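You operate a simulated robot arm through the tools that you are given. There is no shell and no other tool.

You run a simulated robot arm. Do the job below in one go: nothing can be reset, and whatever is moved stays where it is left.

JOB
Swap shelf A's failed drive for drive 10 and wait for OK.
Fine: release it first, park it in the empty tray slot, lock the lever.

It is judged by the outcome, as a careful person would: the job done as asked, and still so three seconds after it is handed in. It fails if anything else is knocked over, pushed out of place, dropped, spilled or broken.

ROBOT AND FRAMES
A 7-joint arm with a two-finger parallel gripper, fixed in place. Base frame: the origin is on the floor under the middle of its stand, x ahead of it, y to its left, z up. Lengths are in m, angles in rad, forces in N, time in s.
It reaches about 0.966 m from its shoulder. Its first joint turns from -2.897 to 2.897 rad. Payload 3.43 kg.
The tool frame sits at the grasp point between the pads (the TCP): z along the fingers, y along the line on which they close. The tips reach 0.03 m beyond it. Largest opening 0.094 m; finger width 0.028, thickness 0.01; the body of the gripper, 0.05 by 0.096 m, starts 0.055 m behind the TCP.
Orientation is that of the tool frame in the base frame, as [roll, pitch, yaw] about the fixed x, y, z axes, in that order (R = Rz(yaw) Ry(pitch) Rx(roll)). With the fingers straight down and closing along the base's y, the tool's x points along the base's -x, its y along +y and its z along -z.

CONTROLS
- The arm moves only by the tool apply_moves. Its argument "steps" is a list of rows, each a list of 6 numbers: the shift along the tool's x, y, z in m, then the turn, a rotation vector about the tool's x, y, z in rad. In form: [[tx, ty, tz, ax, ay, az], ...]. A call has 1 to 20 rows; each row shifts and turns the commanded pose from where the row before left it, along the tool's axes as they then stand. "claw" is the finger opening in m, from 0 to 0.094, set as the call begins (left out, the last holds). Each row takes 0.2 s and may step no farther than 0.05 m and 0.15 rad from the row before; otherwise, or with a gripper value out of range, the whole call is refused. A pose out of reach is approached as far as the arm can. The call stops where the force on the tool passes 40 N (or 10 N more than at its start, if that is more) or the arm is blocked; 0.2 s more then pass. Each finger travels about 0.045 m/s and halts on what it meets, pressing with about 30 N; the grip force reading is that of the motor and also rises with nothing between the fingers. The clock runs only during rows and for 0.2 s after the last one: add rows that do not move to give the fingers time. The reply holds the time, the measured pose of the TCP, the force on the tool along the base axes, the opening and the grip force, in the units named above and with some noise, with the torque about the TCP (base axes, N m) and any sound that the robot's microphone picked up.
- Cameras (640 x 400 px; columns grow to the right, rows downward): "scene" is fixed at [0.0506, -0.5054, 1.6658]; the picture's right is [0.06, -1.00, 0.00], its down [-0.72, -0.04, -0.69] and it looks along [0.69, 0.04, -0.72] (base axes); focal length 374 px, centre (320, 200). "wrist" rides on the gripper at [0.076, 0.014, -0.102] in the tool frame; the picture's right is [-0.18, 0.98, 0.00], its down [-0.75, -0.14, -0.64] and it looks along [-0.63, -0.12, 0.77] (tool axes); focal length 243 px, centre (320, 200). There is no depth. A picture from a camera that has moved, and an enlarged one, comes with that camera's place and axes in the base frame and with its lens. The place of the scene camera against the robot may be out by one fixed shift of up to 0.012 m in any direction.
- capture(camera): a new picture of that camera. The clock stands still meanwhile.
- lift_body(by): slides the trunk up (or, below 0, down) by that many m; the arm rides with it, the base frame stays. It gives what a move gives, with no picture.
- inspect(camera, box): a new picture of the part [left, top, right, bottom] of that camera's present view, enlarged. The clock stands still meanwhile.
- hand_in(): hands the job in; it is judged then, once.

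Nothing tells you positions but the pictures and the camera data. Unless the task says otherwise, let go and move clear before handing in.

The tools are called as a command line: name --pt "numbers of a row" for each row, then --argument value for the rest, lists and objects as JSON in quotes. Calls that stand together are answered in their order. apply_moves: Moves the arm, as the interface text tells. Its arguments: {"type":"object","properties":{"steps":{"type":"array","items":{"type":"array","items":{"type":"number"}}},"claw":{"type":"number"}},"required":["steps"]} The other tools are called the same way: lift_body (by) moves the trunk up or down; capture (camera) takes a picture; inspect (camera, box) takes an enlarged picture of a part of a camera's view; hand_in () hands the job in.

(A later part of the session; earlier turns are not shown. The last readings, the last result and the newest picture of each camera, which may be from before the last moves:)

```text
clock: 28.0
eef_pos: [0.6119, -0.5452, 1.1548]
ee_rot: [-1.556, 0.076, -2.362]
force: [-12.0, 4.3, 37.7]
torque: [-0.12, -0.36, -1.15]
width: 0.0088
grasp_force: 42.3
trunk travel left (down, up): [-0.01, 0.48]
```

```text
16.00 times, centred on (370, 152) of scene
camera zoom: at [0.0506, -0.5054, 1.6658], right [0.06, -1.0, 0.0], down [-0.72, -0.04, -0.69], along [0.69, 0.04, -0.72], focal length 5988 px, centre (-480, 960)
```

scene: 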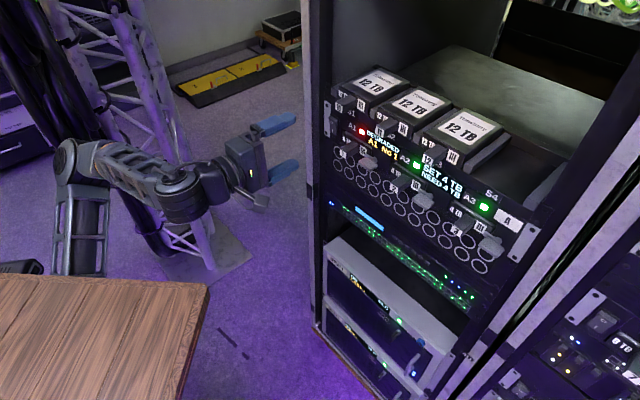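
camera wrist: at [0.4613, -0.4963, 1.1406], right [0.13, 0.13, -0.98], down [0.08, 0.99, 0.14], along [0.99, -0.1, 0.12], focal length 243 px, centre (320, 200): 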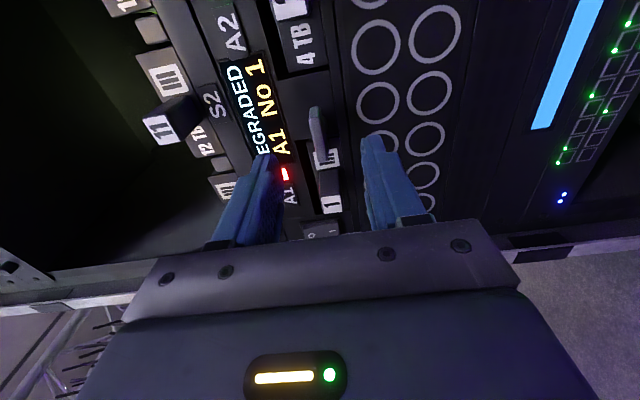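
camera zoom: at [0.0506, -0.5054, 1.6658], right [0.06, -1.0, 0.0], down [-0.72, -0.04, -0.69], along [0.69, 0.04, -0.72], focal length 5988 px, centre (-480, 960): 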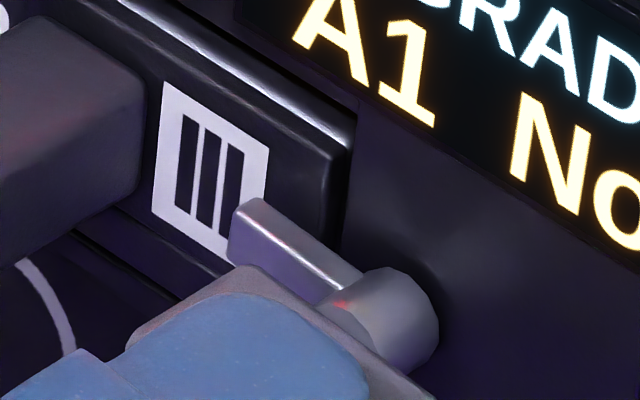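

The lever is starting to turn, but the tool is loaded downward against it. I'll ease up slightly and check the load.

apply_moves --pt "0 -0.002 0 0 0 0" --pt "0 0 0 0 0 0"

```text
clock: 28.6
eef_pos: [0.6115, -0.5449, 1.1542]
ee_rot: [-1.558, 0.075, -2.364]
force: [-23.3, 7.8, 27.2]
torque: [-0.15, -0.35, 0.85]
width: 0.0084
grasp_force: 42.1
trunk travel left (down, up): [-0.01, 0.48]
```

The latch bar's slope hasn't changed, so clockwise seems to be a hard stop and the fingers were only twisting on the paddle. I'll go back and try counter-clockwise.

apply_moves --pt "0 0 0 0 0 -0.04" --pt "0 0 0 0 0 -0.035" --pt "0 0 0 0 0 0"

```text
clock: 29.4
eef_pos: [0.6119, -0.5459, 1.156]
ee_rot: [-1.558, 0.006, -2.361]
force: [-17.5, 2.8, 7.0]
torque: [0.23, 0.18, 0.97]
width: 0.0081
grasp_force: 42.3
trunk travel left (down, up): [-0.01, 0.48]
```

apply_moves --pt "0 0 0 0 0 -0.05" --pt "0 0 0 0 0 -0.05" --pt "0 0 0 0 0 0"

inspect --camera "scene" --box '[350, 140, 390, 165]'

```text
clock: 30.2
eef_pos: [0.6126, -0.5437, 1.1562]
ee_rot: [-1.556, -0.096, -2.363]
force: [-17.7, 10.9, 7.4]
torque: [1.09, -0.66, 0.41]
width: 0.0104
grasp_force: 44.4
trunk travel left (down, up): [-0.01, 0.48]
```

```text
16.00 times, centred on (370, 152) of scene
camera zoom: at [0.0506, -0.5054, 1.6658], right [0.06, -1.0, 0.0], down [-0.72, -0.04, -0.69], along [0.69, 0.04, -0.72], focal length 5988 px, centre (-480, 960)
```

zoom: 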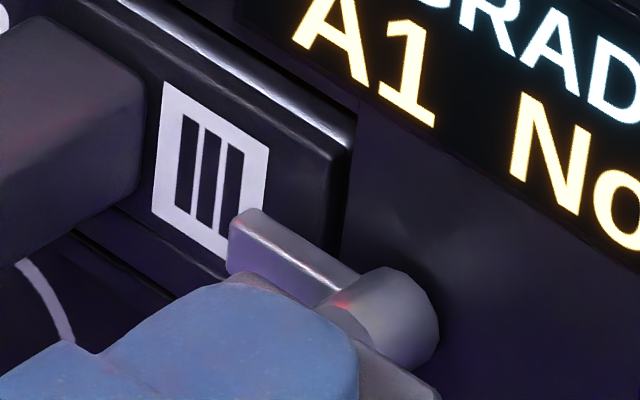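

Counter-clockwise builds real torque (about 1.2 N·m) with no bar motion, while clockwise had moved the bar tip up slightly. So clockwise releases it, and the earlier stop was just misalignment load. I'll turn clockwise again and keep the side force low.

apply_moves --pt "0 0 0 0 0 0.05" --pt "0 0 0 0 0 0.05" --pt "0 0 -0.001 0 0 0"

```text
clock: 31.0
eef_pos: [0.6123, -0.5444, 1.1557]
ee_rot: [-1.557, 0.003, -2.363]
force: [-4.9, -3.6, 8.9]
torque: [0.28, 0.2, -1.34]
width: 0.0084
grasp_force: 41.9
trunk travel left (down, up): [-0.01, 0.48]
```

apply_moves --pt "0 -0.001 0 0 0 0.04" --pt "0 0 0 0 0 0.04" --pt "0 0 0 0 0 0"

inspect --camera "scene" --box '[350, 140, 390, 165]'

```text
clock: 31.8
eef_pos: [0.6124, -0.5459, 1.155]
ee_rot: [-1.56, 0.081, -2.362]
force: [-15.8, -2.2, 13.7]
torque: [0.11, 0.01, 0.81]
width: 0.0083
grasp_force: 42.2
trunk travel left (down, up): [-0.01, 0.48]
```

```text
16.00 times, centred on (370, 152) of scene
camera zoom: at [0.0506, -0.5054, 1.6658], right [0.06, -1.0, 0.0], down [-0.72, -0.04, -0.69], along [0.69, 0.04, -0.72], focal length 5988 px, centre (-480, 960)
```

zoom: 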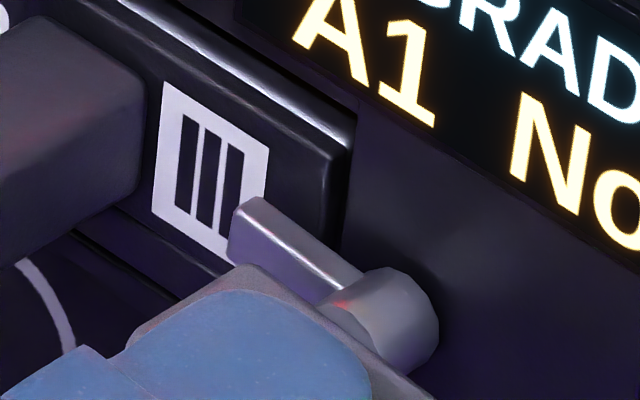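

Clockwise works: the bar tip is rising, torque is near zero and grip width is constant. I'll keep turning in modest chunks.

apply_moves --pt "0 0 0 0 0 0.06" --pt "0 0 0 0 0 0.06" --pt "0 0 0 0 0 0.06" --pt "0 0 0 0 0 0.06" --pt "0 0 0 0 0 0"

```text
clock: 32.2
eef_pos: [0.6128, -0.5449, 1.1541]
ee_rot: [-1.559, 0.121, -2.37]
force: [-14.2, 13.7, 21.5]
torque: [0.05, -0.12, 0.63]
width: 0.0084
grasp_force: 42.6
trunk travel left (down, up): [-0.01, 0.48]
stopped in row 2: the force on the tool passed its limit at 46 N (the readings are from after the stop); the commanded pose is now the measured one
```

The side load climbs again after each stop because the arm sags onto the paddle. I'll compensate up and slightly back, then keep turning.

apply_moves --pt "-0.0005 -0.004 -0.003 0 0 0" --pt "0 0 0 0 0 0"

```text
clock: 32.9
eef_pos: [0.6114, -0.5448, 1.1549]
ee_rot: [-1.568, 0.119, -2.371]
force: [-7.3, -2.6, 22.9]
torque: [-0.19, -0.37, -0.01]
width: 0.008
grasp_force: 42.0
trunk travel left (down, up): [-0.01, 0.48]
```

apply_moves --pt "-0.0005 -0.003 0 0 0 0" --pt "0 0 0 0 0 0"

```text
clock: 33.5
eef_pos: [0.611, -0.5446, 1.1554]
ee_rot: [-1.575, 0.117, -2.372]
force: [-18.9, -0.6, 1.7]
torque: [-0.23, -0.26, 0.81]
width: 0.0082
grasp_force: 42.4
trunk travel left (down, up): [-0.01, 0.48]
```

apply_moves --pt "0 0 0 0 0 0.04" --pt "0 0 0 0 0 0.04" --pt "0 0 0 0 0 0.04" --pt "0 0 0 0 0 0.04" --pt "0 0 0 0 0 0"

```text
clock: 34.0
eef_pos: [0.6126, -0.5446, 1.1549]
ee_rot: [-1.575, 0.164, -2.382]
force: [-15.7, 11.5, 19.9]
torque: [-0.38, -0.48, 0.29]
width: 0.0082
grasp_force: 42.0
trunk travel left (down, up): [-0.01, 0.48]
stopped in row 2: the force on the tool passed its limit at 43 N (the readings are from after the stop); the commanded pose is now the measured one
```

Turning needs almost no torque, and the force comes from clamping rigidly off-axis. I'll loosen the fingers to about 14 mm so they straddle the paddle and turn it like a wrench without binding.

apply_moves --claw 0.0145 --pt "0 0 0 0 0 0" --pt "0 0 0 0 0 0" --pt "0 0 0 0 0 0"

```text
clock: 34.8
eef_pos: [0.6169, -0.5455, 1.1529]
ee_rot: [-1.584, 0.165, -2.376]
force: [1.1, 1.3, 5.0]
torque: [-0.05, -0.15, 0.07]
width: 0.017
grasp_force: 2.2
trunk travel left (down, up): [-0.01, 0.48]
```

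apply_moves --pt "0.001 -0.0032 -0.003 0.01 -0.022 0" --pt "0 0 0 0 0 0.05" --pt "0 0 0 0 0 0.05" --pt "0 0 0 0 0 0.05" --pt "0 0 0 0 0 0.05" --pt "0 0 0 0 0 0"

inspect --camera "scene" --box '[340, 134, 388, 164]'

```text
clock: 36.2
eef_pos: [0.6212, -0.5455, 1.1439]
ee_rot: [-1.593, 0.341, -2.366]
force: [-1.3, 5.1, 36.2]
torque: [-0.88, -0.76, 0.07]
width: 0.033
grasp_force: 16.5
trunk travel left (down, up): [-0.01, 0.48]
```

```text
13.33 times, centred on (364, 149) of scene
camera zoom: at [0.0506, -0.5054, 1.6658], right [0.06, -1.0, 0.0], down [-0.72, -0.04, -0.69], along [0.69, 0.04, -0.72], focal length 4990 px, centre (-267, 880)
```

zoom: 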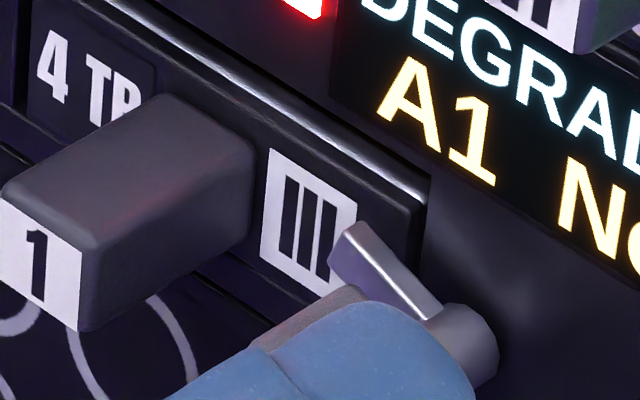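

The bar is now swinging up, but the arm has sagged about 12 mm while rolling and the fingers are being pried open. I'll correct the TCP position back onto the pivot.

apply_moves --pt "0 -0.006 -0.0035 0.01 -0.0035 0" --pt "0.0003 -0.0065 -0.0035 0.01 -0.0035 0" --pt "0 0 0 0 0 0"

inspect --camera "scene" --box '[340, 134, 388, 164]'

```text
clock: 37.0
eef_pos: [0.6142, -0.5447, 1.1489]
ee_rot: [-1.584, 0.341, -2.363]
force: [-1.9, -6.3, 7.2]
torque: [-0.08, -0.16, -0.2]
width: 0.0199
grasp_force: 4.7
trunk travel left (down, up): [-0.01, 0.48]
```

```text
13.33 times, centred on (364, 149) of scene
camera zoom: at [0.0506, -0.5054, 1.6658], right [0.06, -1.0, 0.0], down [-0.72, -0.04, -0.69], along [0.69, 0.04, -0.72], focal length 4990 px, centre (-267, 880)
```

zoom: 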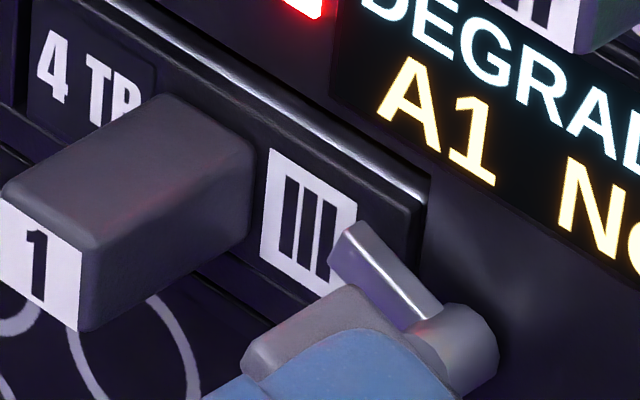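

apply_moves --pt "-0.0022 -0.0061 0 0 0 0" --pt "-0.001 -0.0025 0 0 0 0.05" --pt "-0.001 -0.0025 0 0 0 0.05" --pt "0 0 0 0 0 0"

capture --camera "wrist"

```text
clock: 38.0
eef_pos: [0.6168, -0.5452, 1.1609]
ee_rot: [-1.583, 0.441, -2.362]
force: [-0.3, -0.4, -8.4]
torque: [0.03, 0.14, -0.02]
width: 0.0188
grasp_force: 3.9
trunk travel left (down, up): [-0.01, 0.48]
```

```text
taken
camera wrist: at [0.4994, -0.5155, 1.1172], right [0.41, 0.42, -0.81], down [-0.01, 0.89, 0.46], along [0.91, -0.18, 0.37], focal length 243 px, centre (320, 200)
```

wrist: 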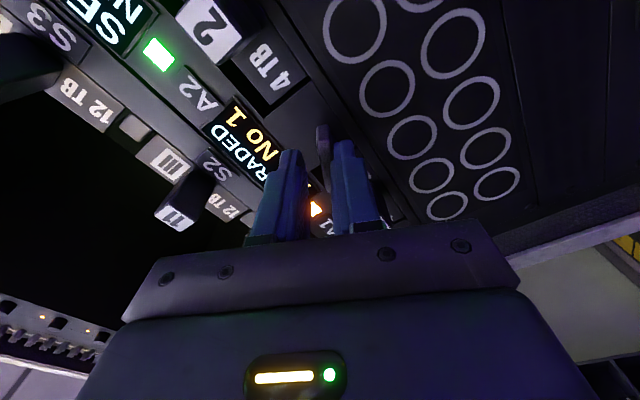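

apply_moves --pt "0.003 0.0041 -0.003 0 0 0.03" --pt "0 0 0 0 0 0.04" --pt "0 0 0 0 0 0.04" --pt "0 0 0 0 0 0"

```text
clock: 39.0
eef_pos: [0.614, -0.5432, 1.1573]
ee_rot: [-1.579, 0.55, -2.362]
force: [0.0, 0.9, -0.4]
torque: [-0.01, 0.03, 0.03]
width: 0.0149
grasp_force: 0.7
trunk travel left (down, up): [-0.01, 0.48]
```

Well aligned now with almost no force. I'll keep turning.

apply_moves --pt "0 0 0 0 0 0.05" --pt "0 0 0 0 0 0.05" --pt "0 0 0 0 0 0.05" --pt "0 0 0 0 0 0.05" --pt "0 0 0 0 0 0"

inspect --camera "scene" --box '[340, 134, 388, 164]'

```text
clock: 40.2
eef_pos: [0.6135, -0.5428, 1.1579]
ee_rot: [-1.584, 0.751, -2.366]
force: [2.4, 1.0, -1.5]
torque: [0.0, 0.04, 0.0]
width: 0.0159
grasp_force: 1.2
trunk travel left (down, up): [-0.01, 0.48]
```

```text
13.33 times, centred on (364, 149) of scene
camera zoom: at [0.0506, -0.5054, 1.6658], right [0.06, -1.0, 0.0], down [-0.72, -0.04, -0.69], along [0.69, 0.04, -0.72], focal length 4990 px, centre (-267, 880)
```

zoom: 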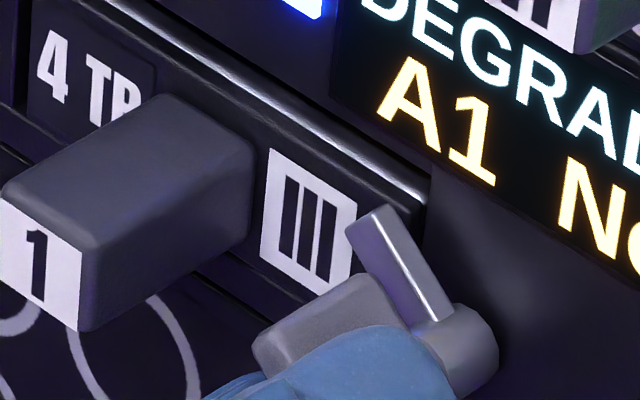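

The bay LED changed from red to blue, so the release has registered. I'll keep turning until the bar is fully clear.

apply_moves --pt "0 0 0 0 0 0.06" --pt "0 0 0 0 0 0.06" --pt "0 0 0 0 0 0.06" --pt "0 0 0 0 0 0.06" --pt "0 0 0 0 0 0"

```text
clock: 41.4
eef_pos: [0.6129, -0.5427, 1.1574]
ee_rot: [-1.585, 0.99, -2.37]
force: [0.0, 1.1, -0.6]
torque: [-0.02, 0.02, 0.06]
width: 0.015
grasp_force: 0.7
trunk travel left (down, up): [-0.01, 0.48]
```

apply_moves --pt "0 0 0 0 0 0.06" --pt "0 0 0 0 0 0.06" --pt "0 0 0 0 0 0.06" --pt "0 0 0 0 0 0.06" --pt "0 0 0 0 0 0.06" --pt "0 0 0 0 0 0"

inspect --camera "scene" --box '[340, 134, 388, 164]'

capture --camera "wrist"

```text
clock: 42.8
eef_pos: [0.6129, -0.5429, 1.1569]
ee_rot: [-1.602, 1.288, -2.388]
force: [0.9, 1.8, 0.4]
torque: [-0.04, 0.02, 0.04]
width: 0.0152
grasp_force: 0.9
trunk travel left (down, up): [-0.01, 0.48]
```

```text
13.33 times, centred on (364, 149) of scene
camera zoom: at [0.0506, -0.5054, 1.6658], right [0.06, -1.0, 0.0], down [-0.72, -0.04, -0.69], along [0.69, 0.04, -0.72], focal length 4990 px, centre (-267, 880)
```

zoom: 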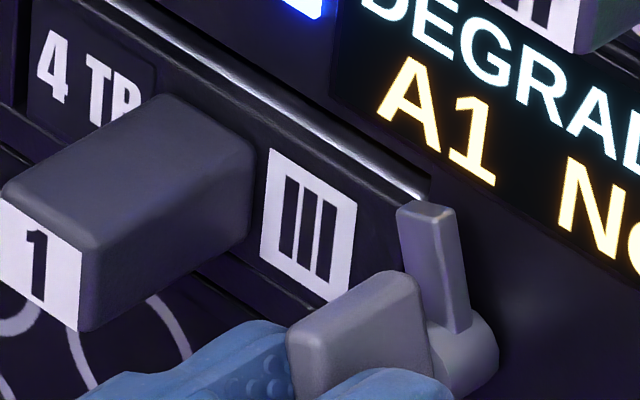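

```text
taken
camera wrist: at [0.5358, -0.4745, 1.0819], right [0.7, 0.7, -0.09], down [-0.4, 0.5, 0.77], along [0.59, -0.5, 0.63], focal length 243 px, centre (320, 200)
```

wrist: 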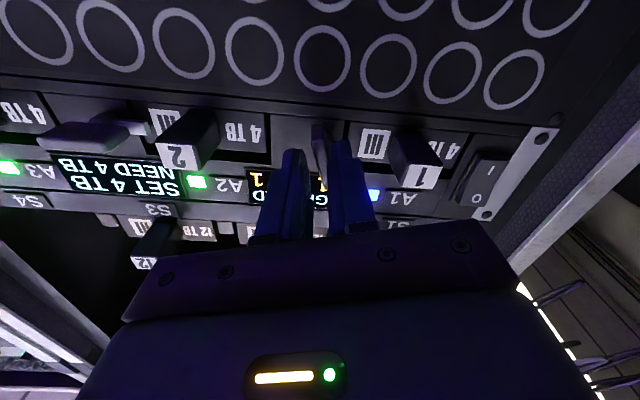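

The bar is about 75–80° up. A bit more will bring it vertical.

apply_moves --pt "0 0 0 0 0 0.06" --pt "0 0 0 0 0 0.06" --pt "0 0 0 0 0 0.06" --pt "0 0 0 0 0 0.06" --pt "0 0 0 0 0 0.06" --pt "0 0 0 0 0 0"

inspect --camera "scene" --box '[340, 134, 388, 164]'

inspect --camera "wrist" --box '[240, 90, 480, 240]'

```text
clock: 44.2
eef_pos: [0.6126, -0.5439, 1.1582]
ee_rot: [1.993, 1.547, 1.206]
force: [0.7, 1.1, -0.5]
torque: [-0.05, 0.02, 0.07]
width: 0.0153
grasp_force: 0.6
trunk travel left (down, up): [-0.01, 0.48]
```

```text
13.33 times, centred on (364, 149) of scene
camera zoom: at [0.0506, -0.5054, 1.6658], right [0.06, -1.0, 0.0], down [-0.72, -0.04, -0.69], along [0.69, 0.04, -0.72], focal length 4990 px, centre (-267, 880)
```

zoom: 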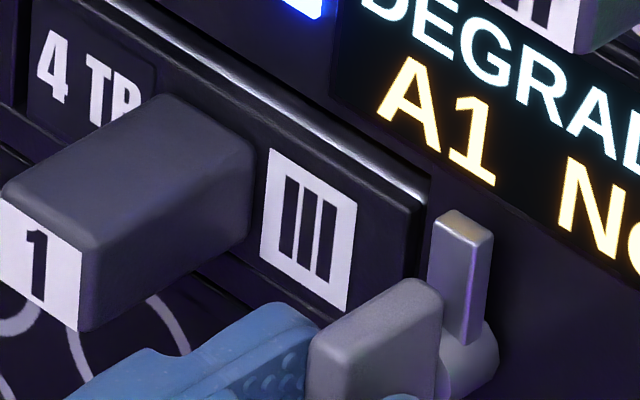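

```text
2.67 times, centred on (360, 165) of wrist
camera zoom: at [0.5515, -0.4583, 1.0833], right [0.69, 0.69, 0.2], down [-0.56, 0.34, 0.76], along [0.45, -0.64, 0.62], focal length 647 px, centre (213, 293)
```

zoom: 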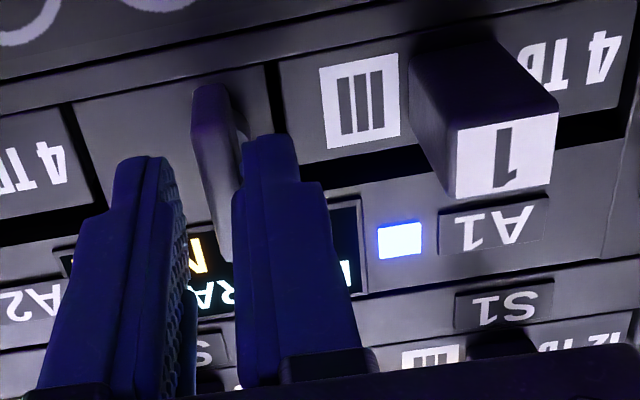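

The latch bar is now vertical and clear of drive 1. I'll back straight off and roll to the camera-up orientation to grip the drive handle.

apply_moves --claw 0.03 --pt "0 0 0 0 0 0" --pt "0 0 0 0 0 0" --pt "0 0 -0.02 0 0 0" --pt "0 0 -0.03 0 0 0" --pt "0 0 -0.03 0 0 0" --pt "0 0 -0.03 0 0 0" --pt "0 0 -0.02 0 0 0" --pt "0 0 0 0 0 0"

capture --camera "scene"

inspect --camera "scene" --box '[320, 90, 480, 190]'

```text
clock: 46.0
eef_pos: [0.5197, -0.4536, 1.1564]
ee_rot: [2.031, 1.546, 1.24]
force: [0.2, -0.4, 0.0]
torque: [0.03, -0.01, 0.03]
width: 0.0298
grasp_force: 0.0
trunk travel left (down, up): [-0.01, 0.48]
```

```text
taken
```

scene: 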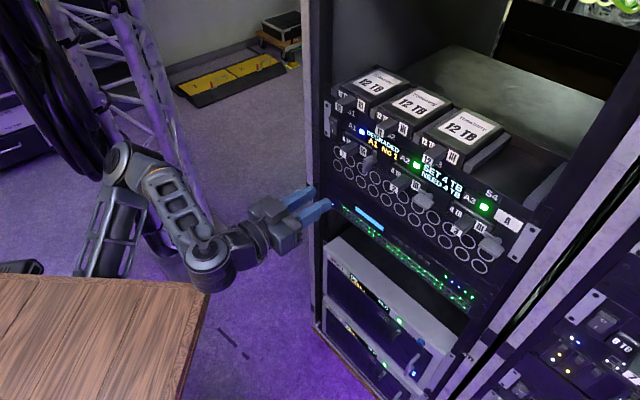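

```text
4.00 times, centred on (400, 140) of scene
camera zoom: at [0.0506, -0.5054, 1.6658], right [0.06, -1.0, 0.0], down [-0.72, -0.04, -0.69], along [0.69, 0.04, -0.72], focal length 1497 px, centre (0, 440)
```

zoom: 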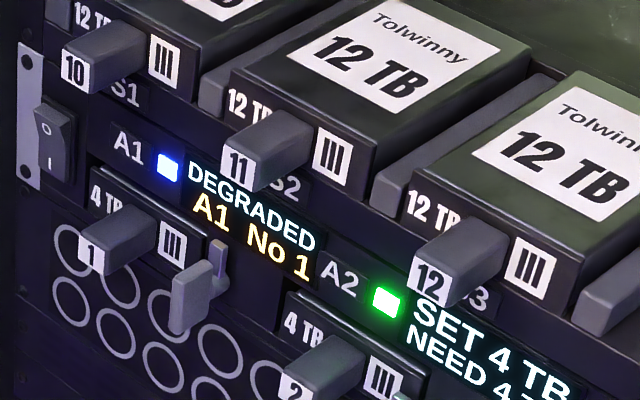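

The lever stays vertical and the LED is blue. Rolling to camera-up now, about 0.15 m away from the handles.

apply_moves --claw 0.06 --pt "0 0 0 0 0 -0.145" --pt "0 0 0 0 0 -0.145" --pt "0 0 0 0 0 -0.145" --pt "0 0 0 0 0 -0.145" --pt "0 0 0 0 0 -0.145" --pt "0 0 0 0 0 -0.145" --pt "0 0 0 0 0 -0.145" --pt "0 0 0 0 0 -0.145" --pt "0 0 0 0 0 -0.145" --pt "0 0 0 0 0 -0.145" --pt "0 0 0 0 0 -0.145" --pt "0 0 0 0 0 0"

apply_moves --pt "0 0 0 0 0 -0.145" --pt "0 0 0 0 0 -0.145" --pt "0 0 0 0 0 -0.145" --pt "0 0 0 0 0 -0.145" --pt "0 0 0 0 0 -0.145" --pt "0 0 0 0 0 -0.145" --pt "0 0 0 0 0 -0.145" --pt "0 0 0 0 0 -0.145" --pt "0 0 0 0 0 -0.145" --pt "0 0 0 0 0 -0.145" --pt "0 0 0 0 0 0" --pt "0 0 0 0 0 0"

capture --camera "wrist"

```text
clock: 48.6
eef_pos: [0.5202, -0.4498, 1.1601]
ee_rot: [-1.58, -0.007, -2.354]
force: [-0.5, -0.4, 0.8]
torque: [-0.03, -0.01, -0.01]
width: 0.0601
grasp_force: 0.1
trunk travel left (down, up): [-0.01, 0.48]
```

```text
clock: 51.2
eef_pos: [0.5086, -0.4499, 1.1709]
ee_rot: [-1.373, -1.425, -2.551]
force: [0.0, 0.8, -1.2]
torque: [0.0, -0.01, -0.01]
width: 0.06
grasp_force: 0.1
trunk travel left (down, up): [-0.01, 0.48]
```

```text
taken
camera wrist: at [0.417, -0.3923, 1.2419], right [-0.66, -0.68, -0.32], down [-0.26, 0.61, -0.74], along [0.7, -0.41, -0.59], focal length 243 px, centre (320, 200)
```

wrist: 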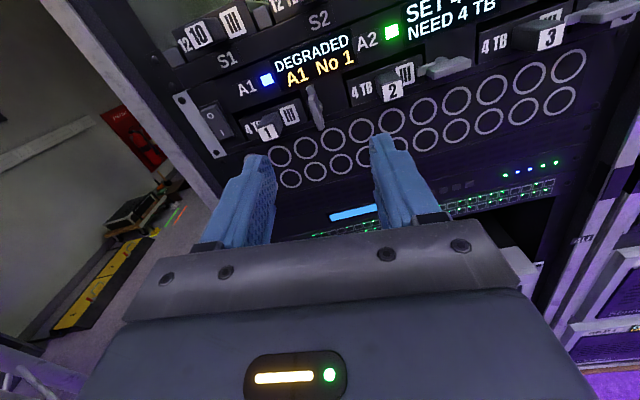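

I'll remove the leftover roll and move in front of handle 1 (l≈-0.110, z≈1.157), stopping at s≈0.75 to check.

apply_moves --pt "0 0 0 0 -0.028 -0.144" --pt "-0.005 -0.023 0.02 0 0 0" --pt "-0.005 -0.023 0.02 0 0 0" --pt "-0.004 -0.022 0.03 0 0 0" --pt "0 0 0 0 0 0" --pt "0 0 0 0 0 0"

capture --camera "wrist"

inspect --camera "wrist" --box '[220, 40, 420, 165]'

```text
clock: 52.6
eef_pos: [0.6059, -0.4497, 1.1545]
ee_rot: [0.898, -1.57, 1.459]
force: [-0.4, -0.2, -0.2]
torque: [0.01, 0.01, 0.01]
width: 0.0599
grasp_force: 0.0
trunk travel left (down, up): [-0.01, 0.48]
```

```text
taken
camera wrist: at [0.5239, -0.3865, 1.2317], right [-0.69, -0.7, -0.18], down [-0.35, 0.55, -0.75], along [0.63, -0.46, -0.63], focal length 243 px, centre (320, 200)
```

wrist: 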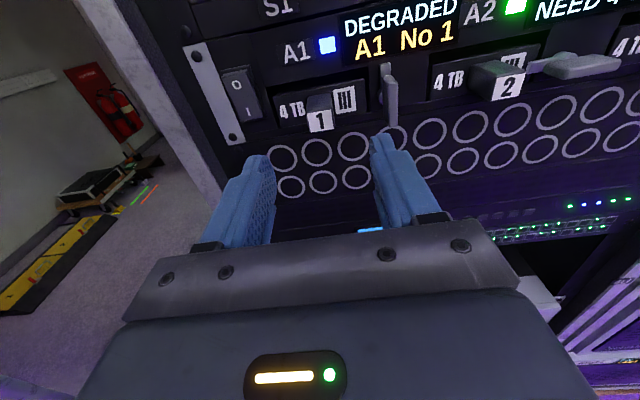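

```text
3.20 times, centred on (320, 102) of wrist
camera zoom: at [0.5239, -0.3865, 1.2317], right [-0.69, -0.7, -0.18], down [-0.35, 0.55, -0.75], along [0.63, -0.46, -0.63], focal length 776 px, centre (320, 512)
```

zoom: 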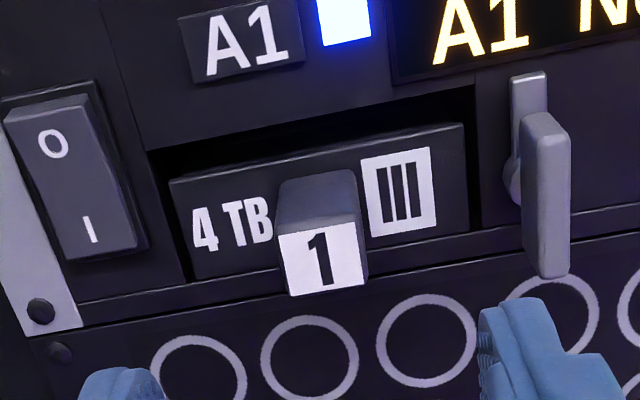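

Handle 1 is confirmed at l≈-0.110, z≈1.1565. I'll narrow to a 40 mm opening and approach to s≈0.82 before the final check.

apply_moves --claw 0.042 --pt "0.001 0 0.02 0 0 0" --pt "0.001 0 0.02 0 0 0" --pt "0 0 0.015 0 0 0" --pt "0 0 0.015 0 0 0" --pt "0 0 0 0 0 0" --pt "0 0 0 0 0 0"

inspect --camera "wrist" --box '[220, 60, 420, 185]'

inspect --camera "scene" --box '[300, 110, 396, 170]'

```text
clock: 54.0
eef_pos: [0.6558, -0.4999, 1.1582]
ee_rot: [-2.344, -1.569, -1.583]
force: [0.4, 0.3, 0.7]
torque: [-0.05, -0.01, -0.03]
width: 0.0421
grasp_force: 0.0
trunk travel left (down, up): [-0.01, 0.48]
```

```text
3.20 times, centred on (320, 122) of wrist
camera zoom: at [0.5736, -0.4366, 1.2351], right [-0.69, -0.7, -0.18], down [-0.35, 0.55, -0.75], along [0.63, -0.46, -0.63], focal length 776 px, centre (320, 448)
```

zoom: 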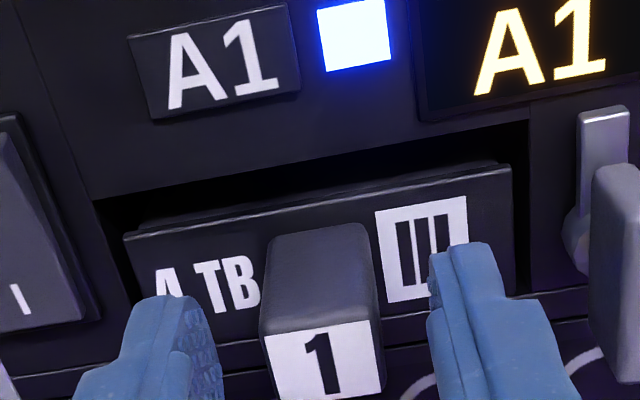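

```text
6.67 times, centred on (348, 140) of scene
camera zoom: at [0.0506, -0.5054, 1.6658], right [0.06, -1.0, 0.0], down [-0.72, -0.04, -0.69], along [0.69, 0.04, -0.72], focal length 2495 px, centre (133, 600)
```

zoom: 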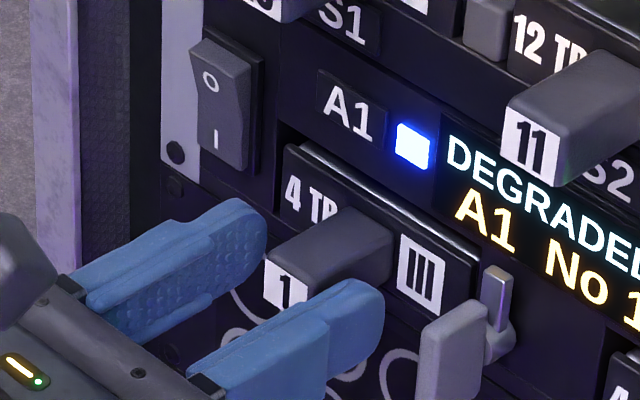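

Well centred. The last 17 mm forward, then I'll close on handle 1.

apply_moves --pt "0 0 0.009 0 0 0" --pt "-0.001 0 0.008 0 0 0" --pt "0 0 0 0 0 0"

```text
clock: 54.8
eef_pos: [0.6665, -0.5126, 1.1573]
ee_rot: [0.391, -1.57, 1.969]
force: [-0.8, -0.2, 0.9]
torque: [0.04, -0.01, 0.01]
width: 0.042
grasp_force: 0.0
trunk travel left (down, up): [-0.01, 0.48]
```

apply_moves --claw 0.0 --pt "0 0 0 0 0 0" --pt "0 0 0 0 0 0" --pt "0 0 0 0 0 0"

inspect --camera "wrist" --box '[220, 60, 420, 185]'

```text
clock: 55.6
eef_pos: [0.6667, -0.5119, 1.1575]
ee_rot: [0.857, -1.571, 1.5]
force: [0.8, -0.6, 0.5]
torque: [0.0, -0.01, 0.01]
width: 0.0259
grasp_force: 29.7
trunk travel left (down, up): [-0.01, 0.48]
```

```text
3.20 times, centred on (320, 122) of wrist
camera zoom: at [0.5856, -0.4489, 1.234], right [-0.69, -0.7, -0.18], down [-0.35, 0.55, -0.75], along [0.63, -0.46, -0.63], focal length 776 px, centre (320, 448)
```

zoom: 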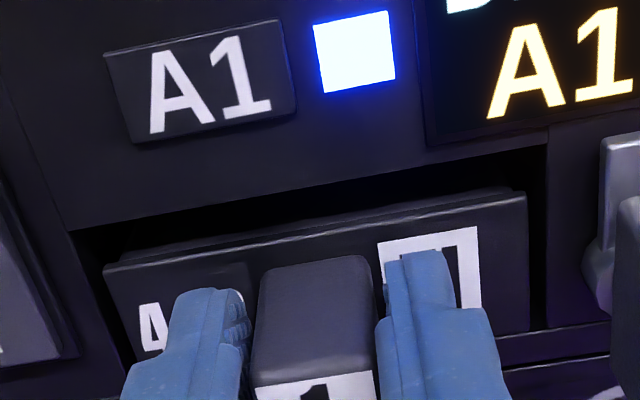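

Handle 1 is gripped at 26 mm wide and about 30 N. I'll pull straight out slowly and watch the force.

apply_moves --pt "0 0 -0.006 0 0 0" --pt "0 0 -0.008 0 0 0" --pt "0 0 -0.01 0 0 0" --pt "0 0 -0.01 0 0 0" --pt "0 0 0 0 0 0"

capture --camera "wrist"

inspect --camera "scene" --box '[260, 90, 420, 190]'

```text
clock: 56.8
eef_pos: [0.6445, -0.4894, 1.156]
ee_rot: [-0.621, -1.569, 2.979]
force: [0.6, -0.6, -0.1]
torque: [0.04, 0.0, -0.01]
width: 0.026
grasp_force: 30.1
trunk travel left (down, up): [-0.01, 0.48]
```

```text
taken
camera wrist: at [0.5623, -0.4256, 1.2342], right [-0.69, -0.7, -0.18], down [-0.36, 0.55, -0.75], along [0.63, -0.46, -0.63], focal length 243 px, centre (320, 200)
```

wrist: 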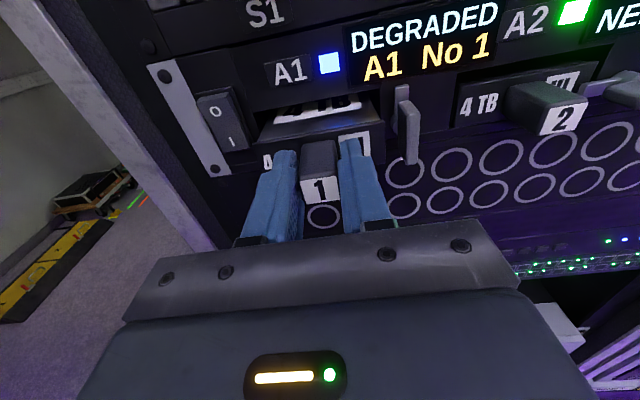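

```text
4.00 times, centred on (340, 140) of scene
camera zoom: at [0.0506, -0.5054, 1.6658], right [0.06, -1.0, 0.0], down [-0.72, -0.04, -0.69], along [0.69, 0.04, -0.72], focal length 1497 px, centre (240, 440)
```

zoom: 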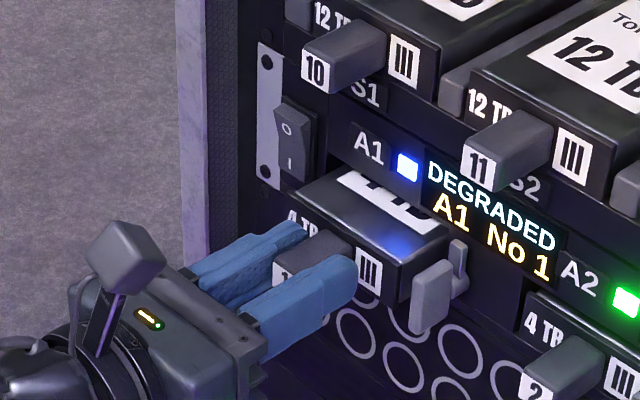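

Drive 1 is sliding out freely. I'll keep pulling straight.

apply_moves --pt "0 0 -0.012 0 0 0" --pt "0 0 -0.012 0 0 0" --pt "0 0 -0.012 0 0 0" --pt "0 0 -0.012 0 0 0" --pt "0 0 -0.012 0 0 0" --pt "0 0 0 0 0 0"

capture --camera "wrist"

inspect --camera "scene" --box '[240, 90, 432, 210]'

```text
clock: 58.2
eef_pos: [0.6017, -0.4468, 1.1583]
ee_rot: [0.997, -1.57, 1.361]
force: [0.6, -0.2, 0.9]
torque: [0.22, 0.24, -0.01]
width: 0.026
grasp_force: 30.1
trunk travel left (down, up): [-0.01, 0.48]
```

```text
taken
camera wrist: at [0.5185, -0.3835, 1.235], right [-0.69, -0.7, -0.18], down [-0.35, 0.55, -0.75], along [0.63, -0.46, -0.63], focal length 243 px, centre (320, 200)
```

wrist: 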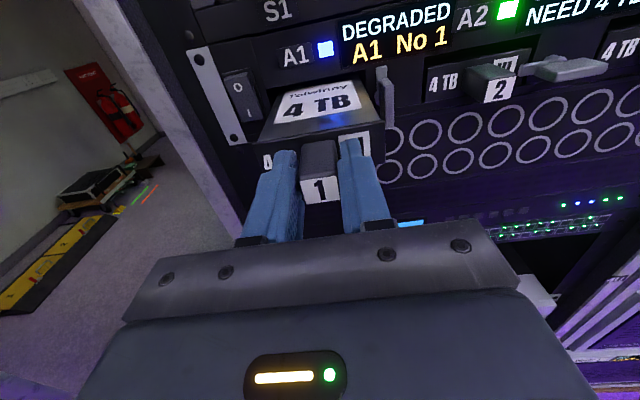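

```text
3.33 times, centred on (336, 150) of scene
camera zoom: at [0.0506, -0.5054, 1.6658], right [0.06, -1.0, 0.0], down [-0.72, -0.04, -0.69], along [0.69, 0.04, -0.72], focal length 1248 px, centre (267, 367)
```

zoom: 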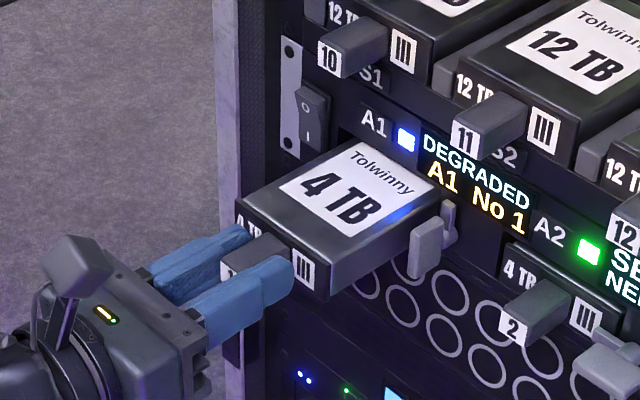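

apply_moves --pt "0 0 -0.012 0 0 0" --pt "0 0 -0.012 0 0 0" --pt "0 0 0 0 0 0"

inspect --camera "scene" --box '[240, 90, 432, 210]'

inspect --camera "wrist" --box '[200, 40, 440, 190]'

```text
clock: 59.0
eef_pos: [0.586, -0.4283, 1.1579]
ee_rot: [1.512, -1.571, 0.846]
force: [-0.5, 0.6, 0.8]
torque: [0.24, 0.21, -0.02]
width: 0.0259
grasp_force: 29.8
trunk travel left (down, up): [-0.01, 0.48]
```

```text
3.33 times, centred on (336, 150) of scene
camera zoom: at [0.0506, -0.5054, 1.6658], right [0.06, -1.0, 0.0], down [-0.72, -0.04, -0.69], along [0.69, 0.04, -0.72], focal length 1248 px, centre (267, 367)
```

zoom: 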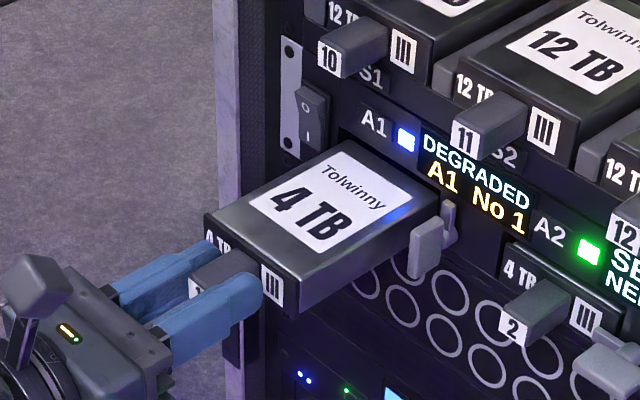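

```text
2.67 times, centred on (320, 115) of wrist
camera zoom: at [0.5029, -0.3658, 1.2349], right [-0.69, -0.7, -0.18], down [-0.35, 0.55, -0.75], along [0.63, -0.46, -0.63], focal length 647 px, centre (320, 427)
```

zoom: 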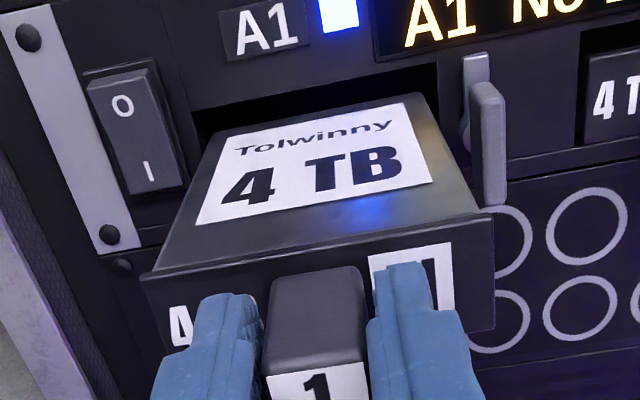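

apply_moves --pt "0 0 -0.012 0 0 0" --pt "0 0 -0.012 0 0 0" --pt "0 0 0 0 0 0"

inspect --camera "scene" --box '[240, 90, 432, 210]'

inspect --camera "wrist" --box '[200, 40, 440, 190]'

```text
clock: 59.8
eef_pos: [0.5681, -0.4107, 1.1604]
ee_rot: [1.877, -1.571, 0.483]
force: [-0.3, 0.4, 0.4]
torque: [0.22, 0.22, 0.01]
width: 0.0259
grasp_force: 29.7
trunk travel left (down, up): [-0.01, 0.48]
```

```text
3.33 times, centred on (336, 150) of scene
camera zoom: at [0.0506, -0.5054, 1.6658], right [0.06, -1.0, 0.0], down [-0.72, -0.04, -0.69], along [0.69, 0.04, -0.72], focal length 1248 px, centre (267, 367)
```

zoom: 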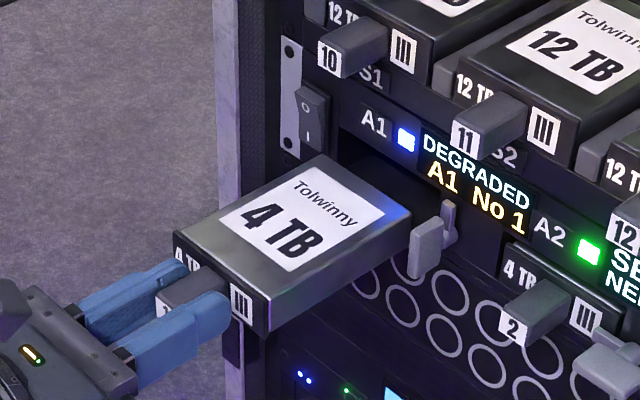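

```text
2.67 times, centred on (320, 115) of wrist
camera zoom: at [0.4856, -0.3487, 1.2351], right [-0.69, -0.7, -0.18], down [-0.36, 0.55, -0.75], along [0.63, -0.46, -0.63], focal length 647 px, centre (320, 427)
```

zoom: 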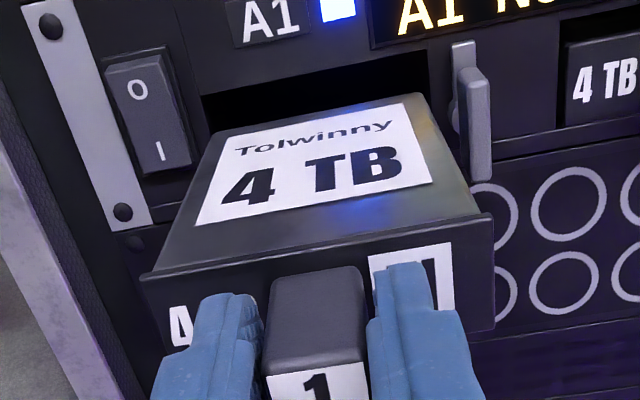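

Drive 1 is fully out and held level. Its body is about 102 mm long and the bay is clear. I'll back off a little and raise it to z≈1.31, keeping its rear clear of the tray handles at s≈0.83.

apply_moves --pt "0 0 -0.015 0 0 0" --pt "0 0 -0.015 0 0 0" --pt "0.015 0 0 0 0 0" --pt "0.02 0 0 0 0 0" --pt "0.02 0 0 0 0 0" --pt "0.02 0 0 0 0 0" --pt "0.02 0 0 0 0 0" --pt "0.02 0 0 0 0 0" --pt "0.02 0 0 0 0 0" --pt "0.01 0 0 0 0 0" --pt "0 0 0 0 0 0"

capture --camera "scene"

capture --camera "wrist"

```text
clock: 62.2
eef_pos: [0.5574, -0.3919, 1.2938]
ee_rot: [2.472, -1.544, -0.116]
force: [-0.5, 0.0, -3.9]
torque: [0.19, 0.23, -0.01]
width: 0.026
grasp_force: 30.2
trunk travel left (down, up): [-0.01, 0.48]
```

```text
taken
```

scene: 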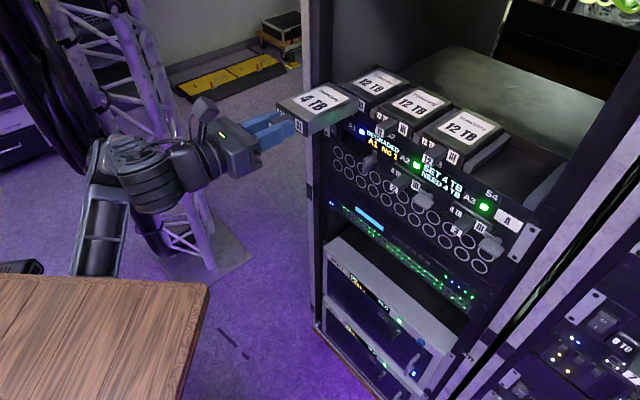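

```text
taken
camera wrist: at [0.4771, -0.3289, 1.374], right [-0.7, -0.69, -0.17], down [-0.37, 0.56, -0.74], along [0.61, -0.46, -0.65], focal length 243 px, centre (320, 200)
```

wrist: 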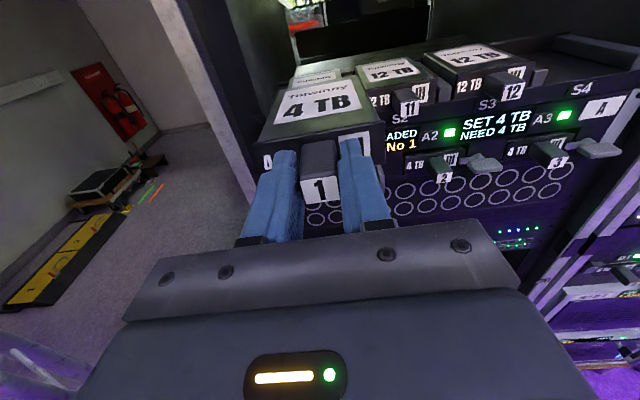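

Drive 1 is level and clear. I'll raise it a little more and traverse right towards S4 at a safe standoff.

apply_moves --pt "0.015 0 -0.01 0 0.02 0" --pt "0 0.02 0 0 0 0" --pt "0 0.03 0 0 0 0" --pt "0 0.03 0 0 0 0" --pt "0 0.03 0 0 0 0" --pt "0 0.03 0 0 0 0" --pt "0 0 0 0 0 0"

capture --camera "scene"

```text
clock: 64.0
eef_pos: [0.4617, -0.4911, 1.2975]
ee_rot: [2.609, -1.532, -0.244]
force: [-1.0, -0.4, -2.6]
torque: [0.24, 0.22, -0.01]
width: 0.026
grasp_force: 30.1
trunk travel left (down, up): [-0.01, 0.48]
stopped in row 7: the arm was blocked; the commanded pose is now the measured one
```

```text
taken
```

scene: 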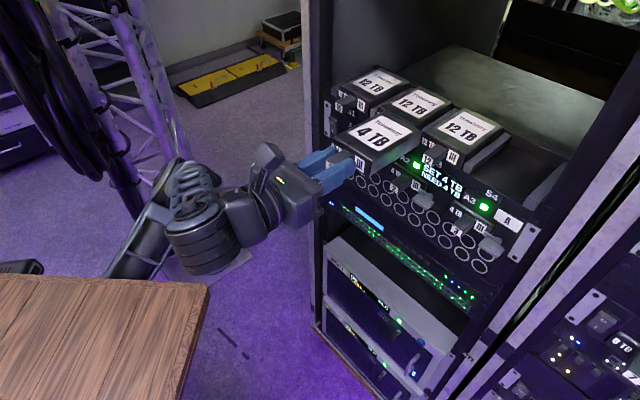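

The arm blocked near l≈0.02. In camera-up posture the last wrist joint seems to run out of travel towards the right, so S4 needs the gripper flipped camera-down. I'll take drive 1 back to bay A1, rest it partly inserted, re-grip it camera-down and then carry it to S4.

apply_moves --pt "0.004 -0.02 -0.01 0 0 0" --pt "0.004 -0.025 0 0 0 0" --pt "0 -0.03 0 0 0 0" --pt "0 -0.03 0 0 0 0" --pt "0 -0.025 0 0 0.03 0.02" --pt "0 0 0 0 0 0" --pt "0 0 0 0 0 0"

```text
clock: 65.6
eef_pos: [0.5564, -0.3904, 1.2986]
ee_rot: [2.395, -1.543, -0.035]
force: [0.6, 0.4, -3.0]
torque: [0.22, 0.23, 0.0]
width: 0.0258
grasp_force: 30.0
trunk travel left (down, up): [-0.01, 0.48]
```

apply_moves --pt "0 0.007 -0.008 0 0.01 0.01" --pt "-0.02 0 0 0 0.01 0.009" --pt "-0.025 0 0 0 0 0" --pt "-0.025 0 0 0 0 0" --pt "-0.025 0 0 0 0 0" --pt "-0.025 0 0 0 0 0" --pt "-0.012 0 0 0 0 0" --pt "0 0 0 0 0 0" --pt "0 0 0 0 0 0"

inspect --camera "wrist" --box '[200, 40, 440, 190]'

inspect --camera "scene" --box '[240, 90, 432, 210]'

```text
clock: 67.6
eef_pos: [0.5362, -0.3891, 1.1751]
ee_rot: [-0.692, -1.536, 3.056]
force: [-0.9, -0.5, -3.8]
torque: [0.22, 0.23, -0.04]
width: 0.0259
grasp_force: 30.1
trunk travel left (down, up): [-0.01, 0.48]
```

```text
2.67 times, centred on (320, 115) of wrist
camera zoom: at [0.4514, -0.3262, 1.2486], right [-0.68, -0.7, -0.21], down [-0.33, 0.55, -0.77], along [0.65, -0.46, -0.61], focal length 647 px, centre (320, 427)
```

zoom: 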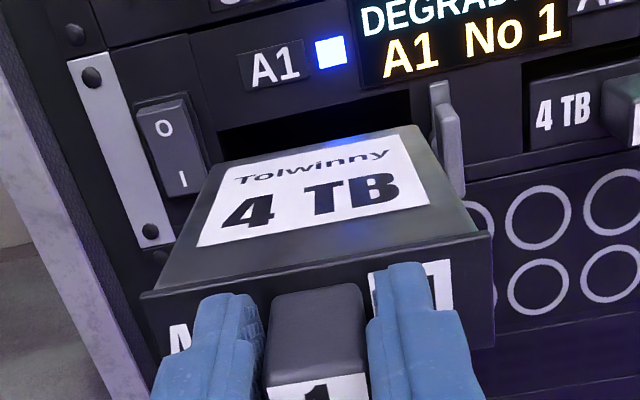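

```text
3.33 times, centred on (336, 150) of scene
camera zoom: at [0.0506, -0.5054, 1.6658], right [0.06, -1.0, 0.0], down [-0.72, -0.04, -0.69], along [0.69, 0.04, -0.72], focal length 1248 px, centre (267, 367)
```

zoom: 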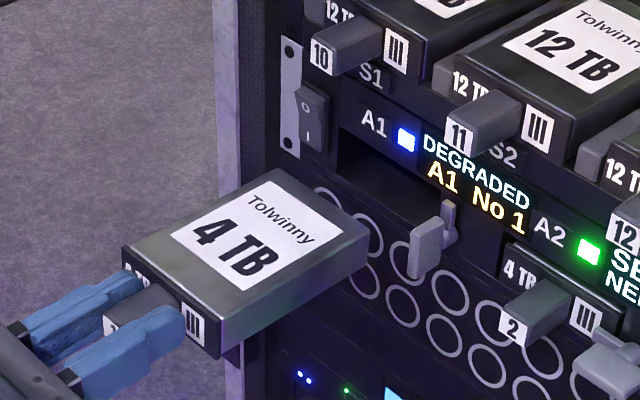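

The drive has slipped about 5 mm down in the grip, so I should keep hold times short. It is still level. I'll align with the bay opening (l≈-0.110, drive centre z≈1.160) and check before entering.

apply_moves --pt "-0.008 -0.0057 0.02 -0.0074 0 0" --pt "0 0 0.025 0 0 0" --pt "0 0 0 0 0 0"

inspect --camera "wrist" --box '[200, 40, 440, 190]'

inspect --camera "scene" --box '[270, 100, 414, 190]'

```text
clock: 68.4
eef_pos: [0.5746, -0.4172, 1.1678]
ee_rot: [-0.696, -1.537, 3.051]
force: [0.3, -0.2, -3.7]
torque: [0.22, 0.24, 0.0]
width: 0.0261
grasp_force: 30.2
trunk travel left (down, up): [-0.01, 0.48]
```

```text
2.67 times, centred on (320, 115) of wrist
camera zoom: at [0.4889, -0.3541, 1.242], right [-0.69, -0.69, -0.21], down [-0.33, 0.55, -0.77], along [0.65, -0.46, -0.61], focal length 647 px, centre (320, 427)
```

zoom: 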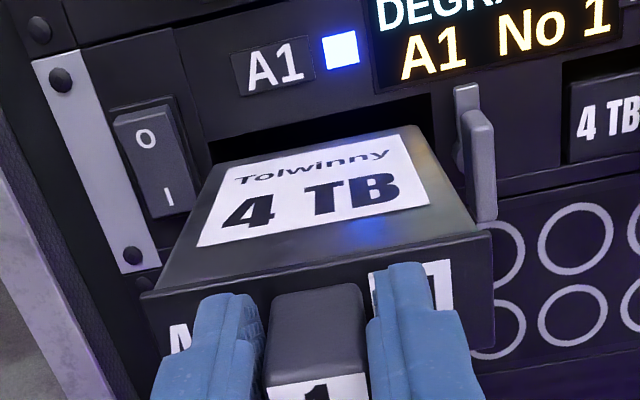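

```text
4.44 times, centred on (342, 145) of scene
camera zoom: at [0.0506, -0.5054, 1.6658], right [0.06, -1.0, 0.0], down [-0.72, -0.04, -0.69], along [0.69, 0.04, -0.72], focal length 1663 px, centre (222, 444)
```

zoom: 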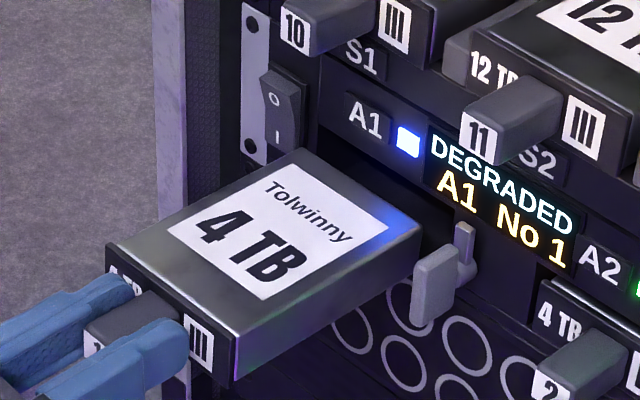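

No further slipping. Inserting slowly now with a 1.5 mm correction to the right.

apply_moves --pt "-0.001 0.0015 0.012 0 0 0" --pt "0 0 0.014 0 0 0" --pt "0 0 0.014 0 0 0" --pt "0 0 0.014 0 0 0" --pt "0 0 0 0 0 0"

inspect --camera "wrist" --box '[200, 40, 440, 190]'

inspect --camera "scene" --box '[270, 100, 414, 190]'

```text
clock: 69.6
eef_pos: [0.6101, -0.4553, 1.1699]
ee_rot: [-0.702, -1.536, 3.056]
force: [-0.2, 0.4, -4.1]
torque: [0.18, 0.25, -0.01]
width: 0.0261
grasp_force: 29.6
trunk travel left (down, up): [-0.01, 0.48]
```

```text
2.67 times, centred on (320, 115) of wrist
camera zoom: at [0.5256, -0.3928, 1.2428], right [-0.69, -0.69, -0.21], down [-0.33, 0.55, -0.77], along [0.65, -0.46, -0.61], focal length 647 px, centre (320, 427)
```

zoom: 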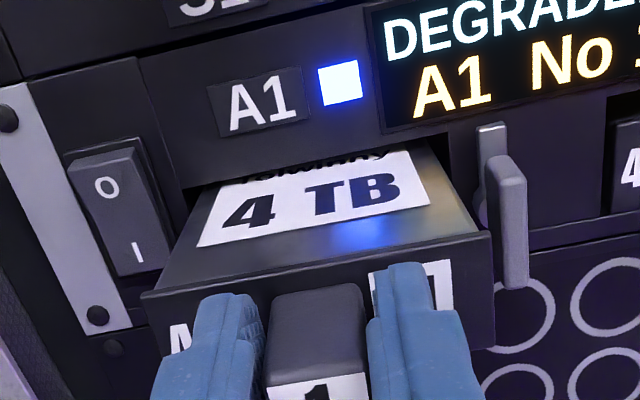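

```text
4.44 times, centred on (342, 145) of scene
camera zoom: at [0.0506, -0.5054, 1.6658], right [0.06, -1.0, 0.0], down [-0.72, -0.04, -0.69], along [0.69, 0.04, -0.72], focal length 1663 px, centre (222, 444)
```

zoom: 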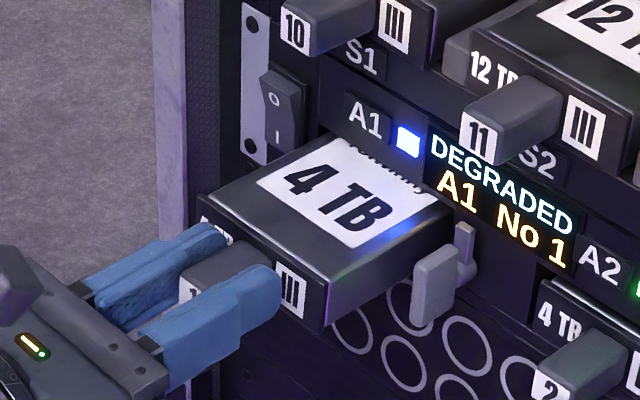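

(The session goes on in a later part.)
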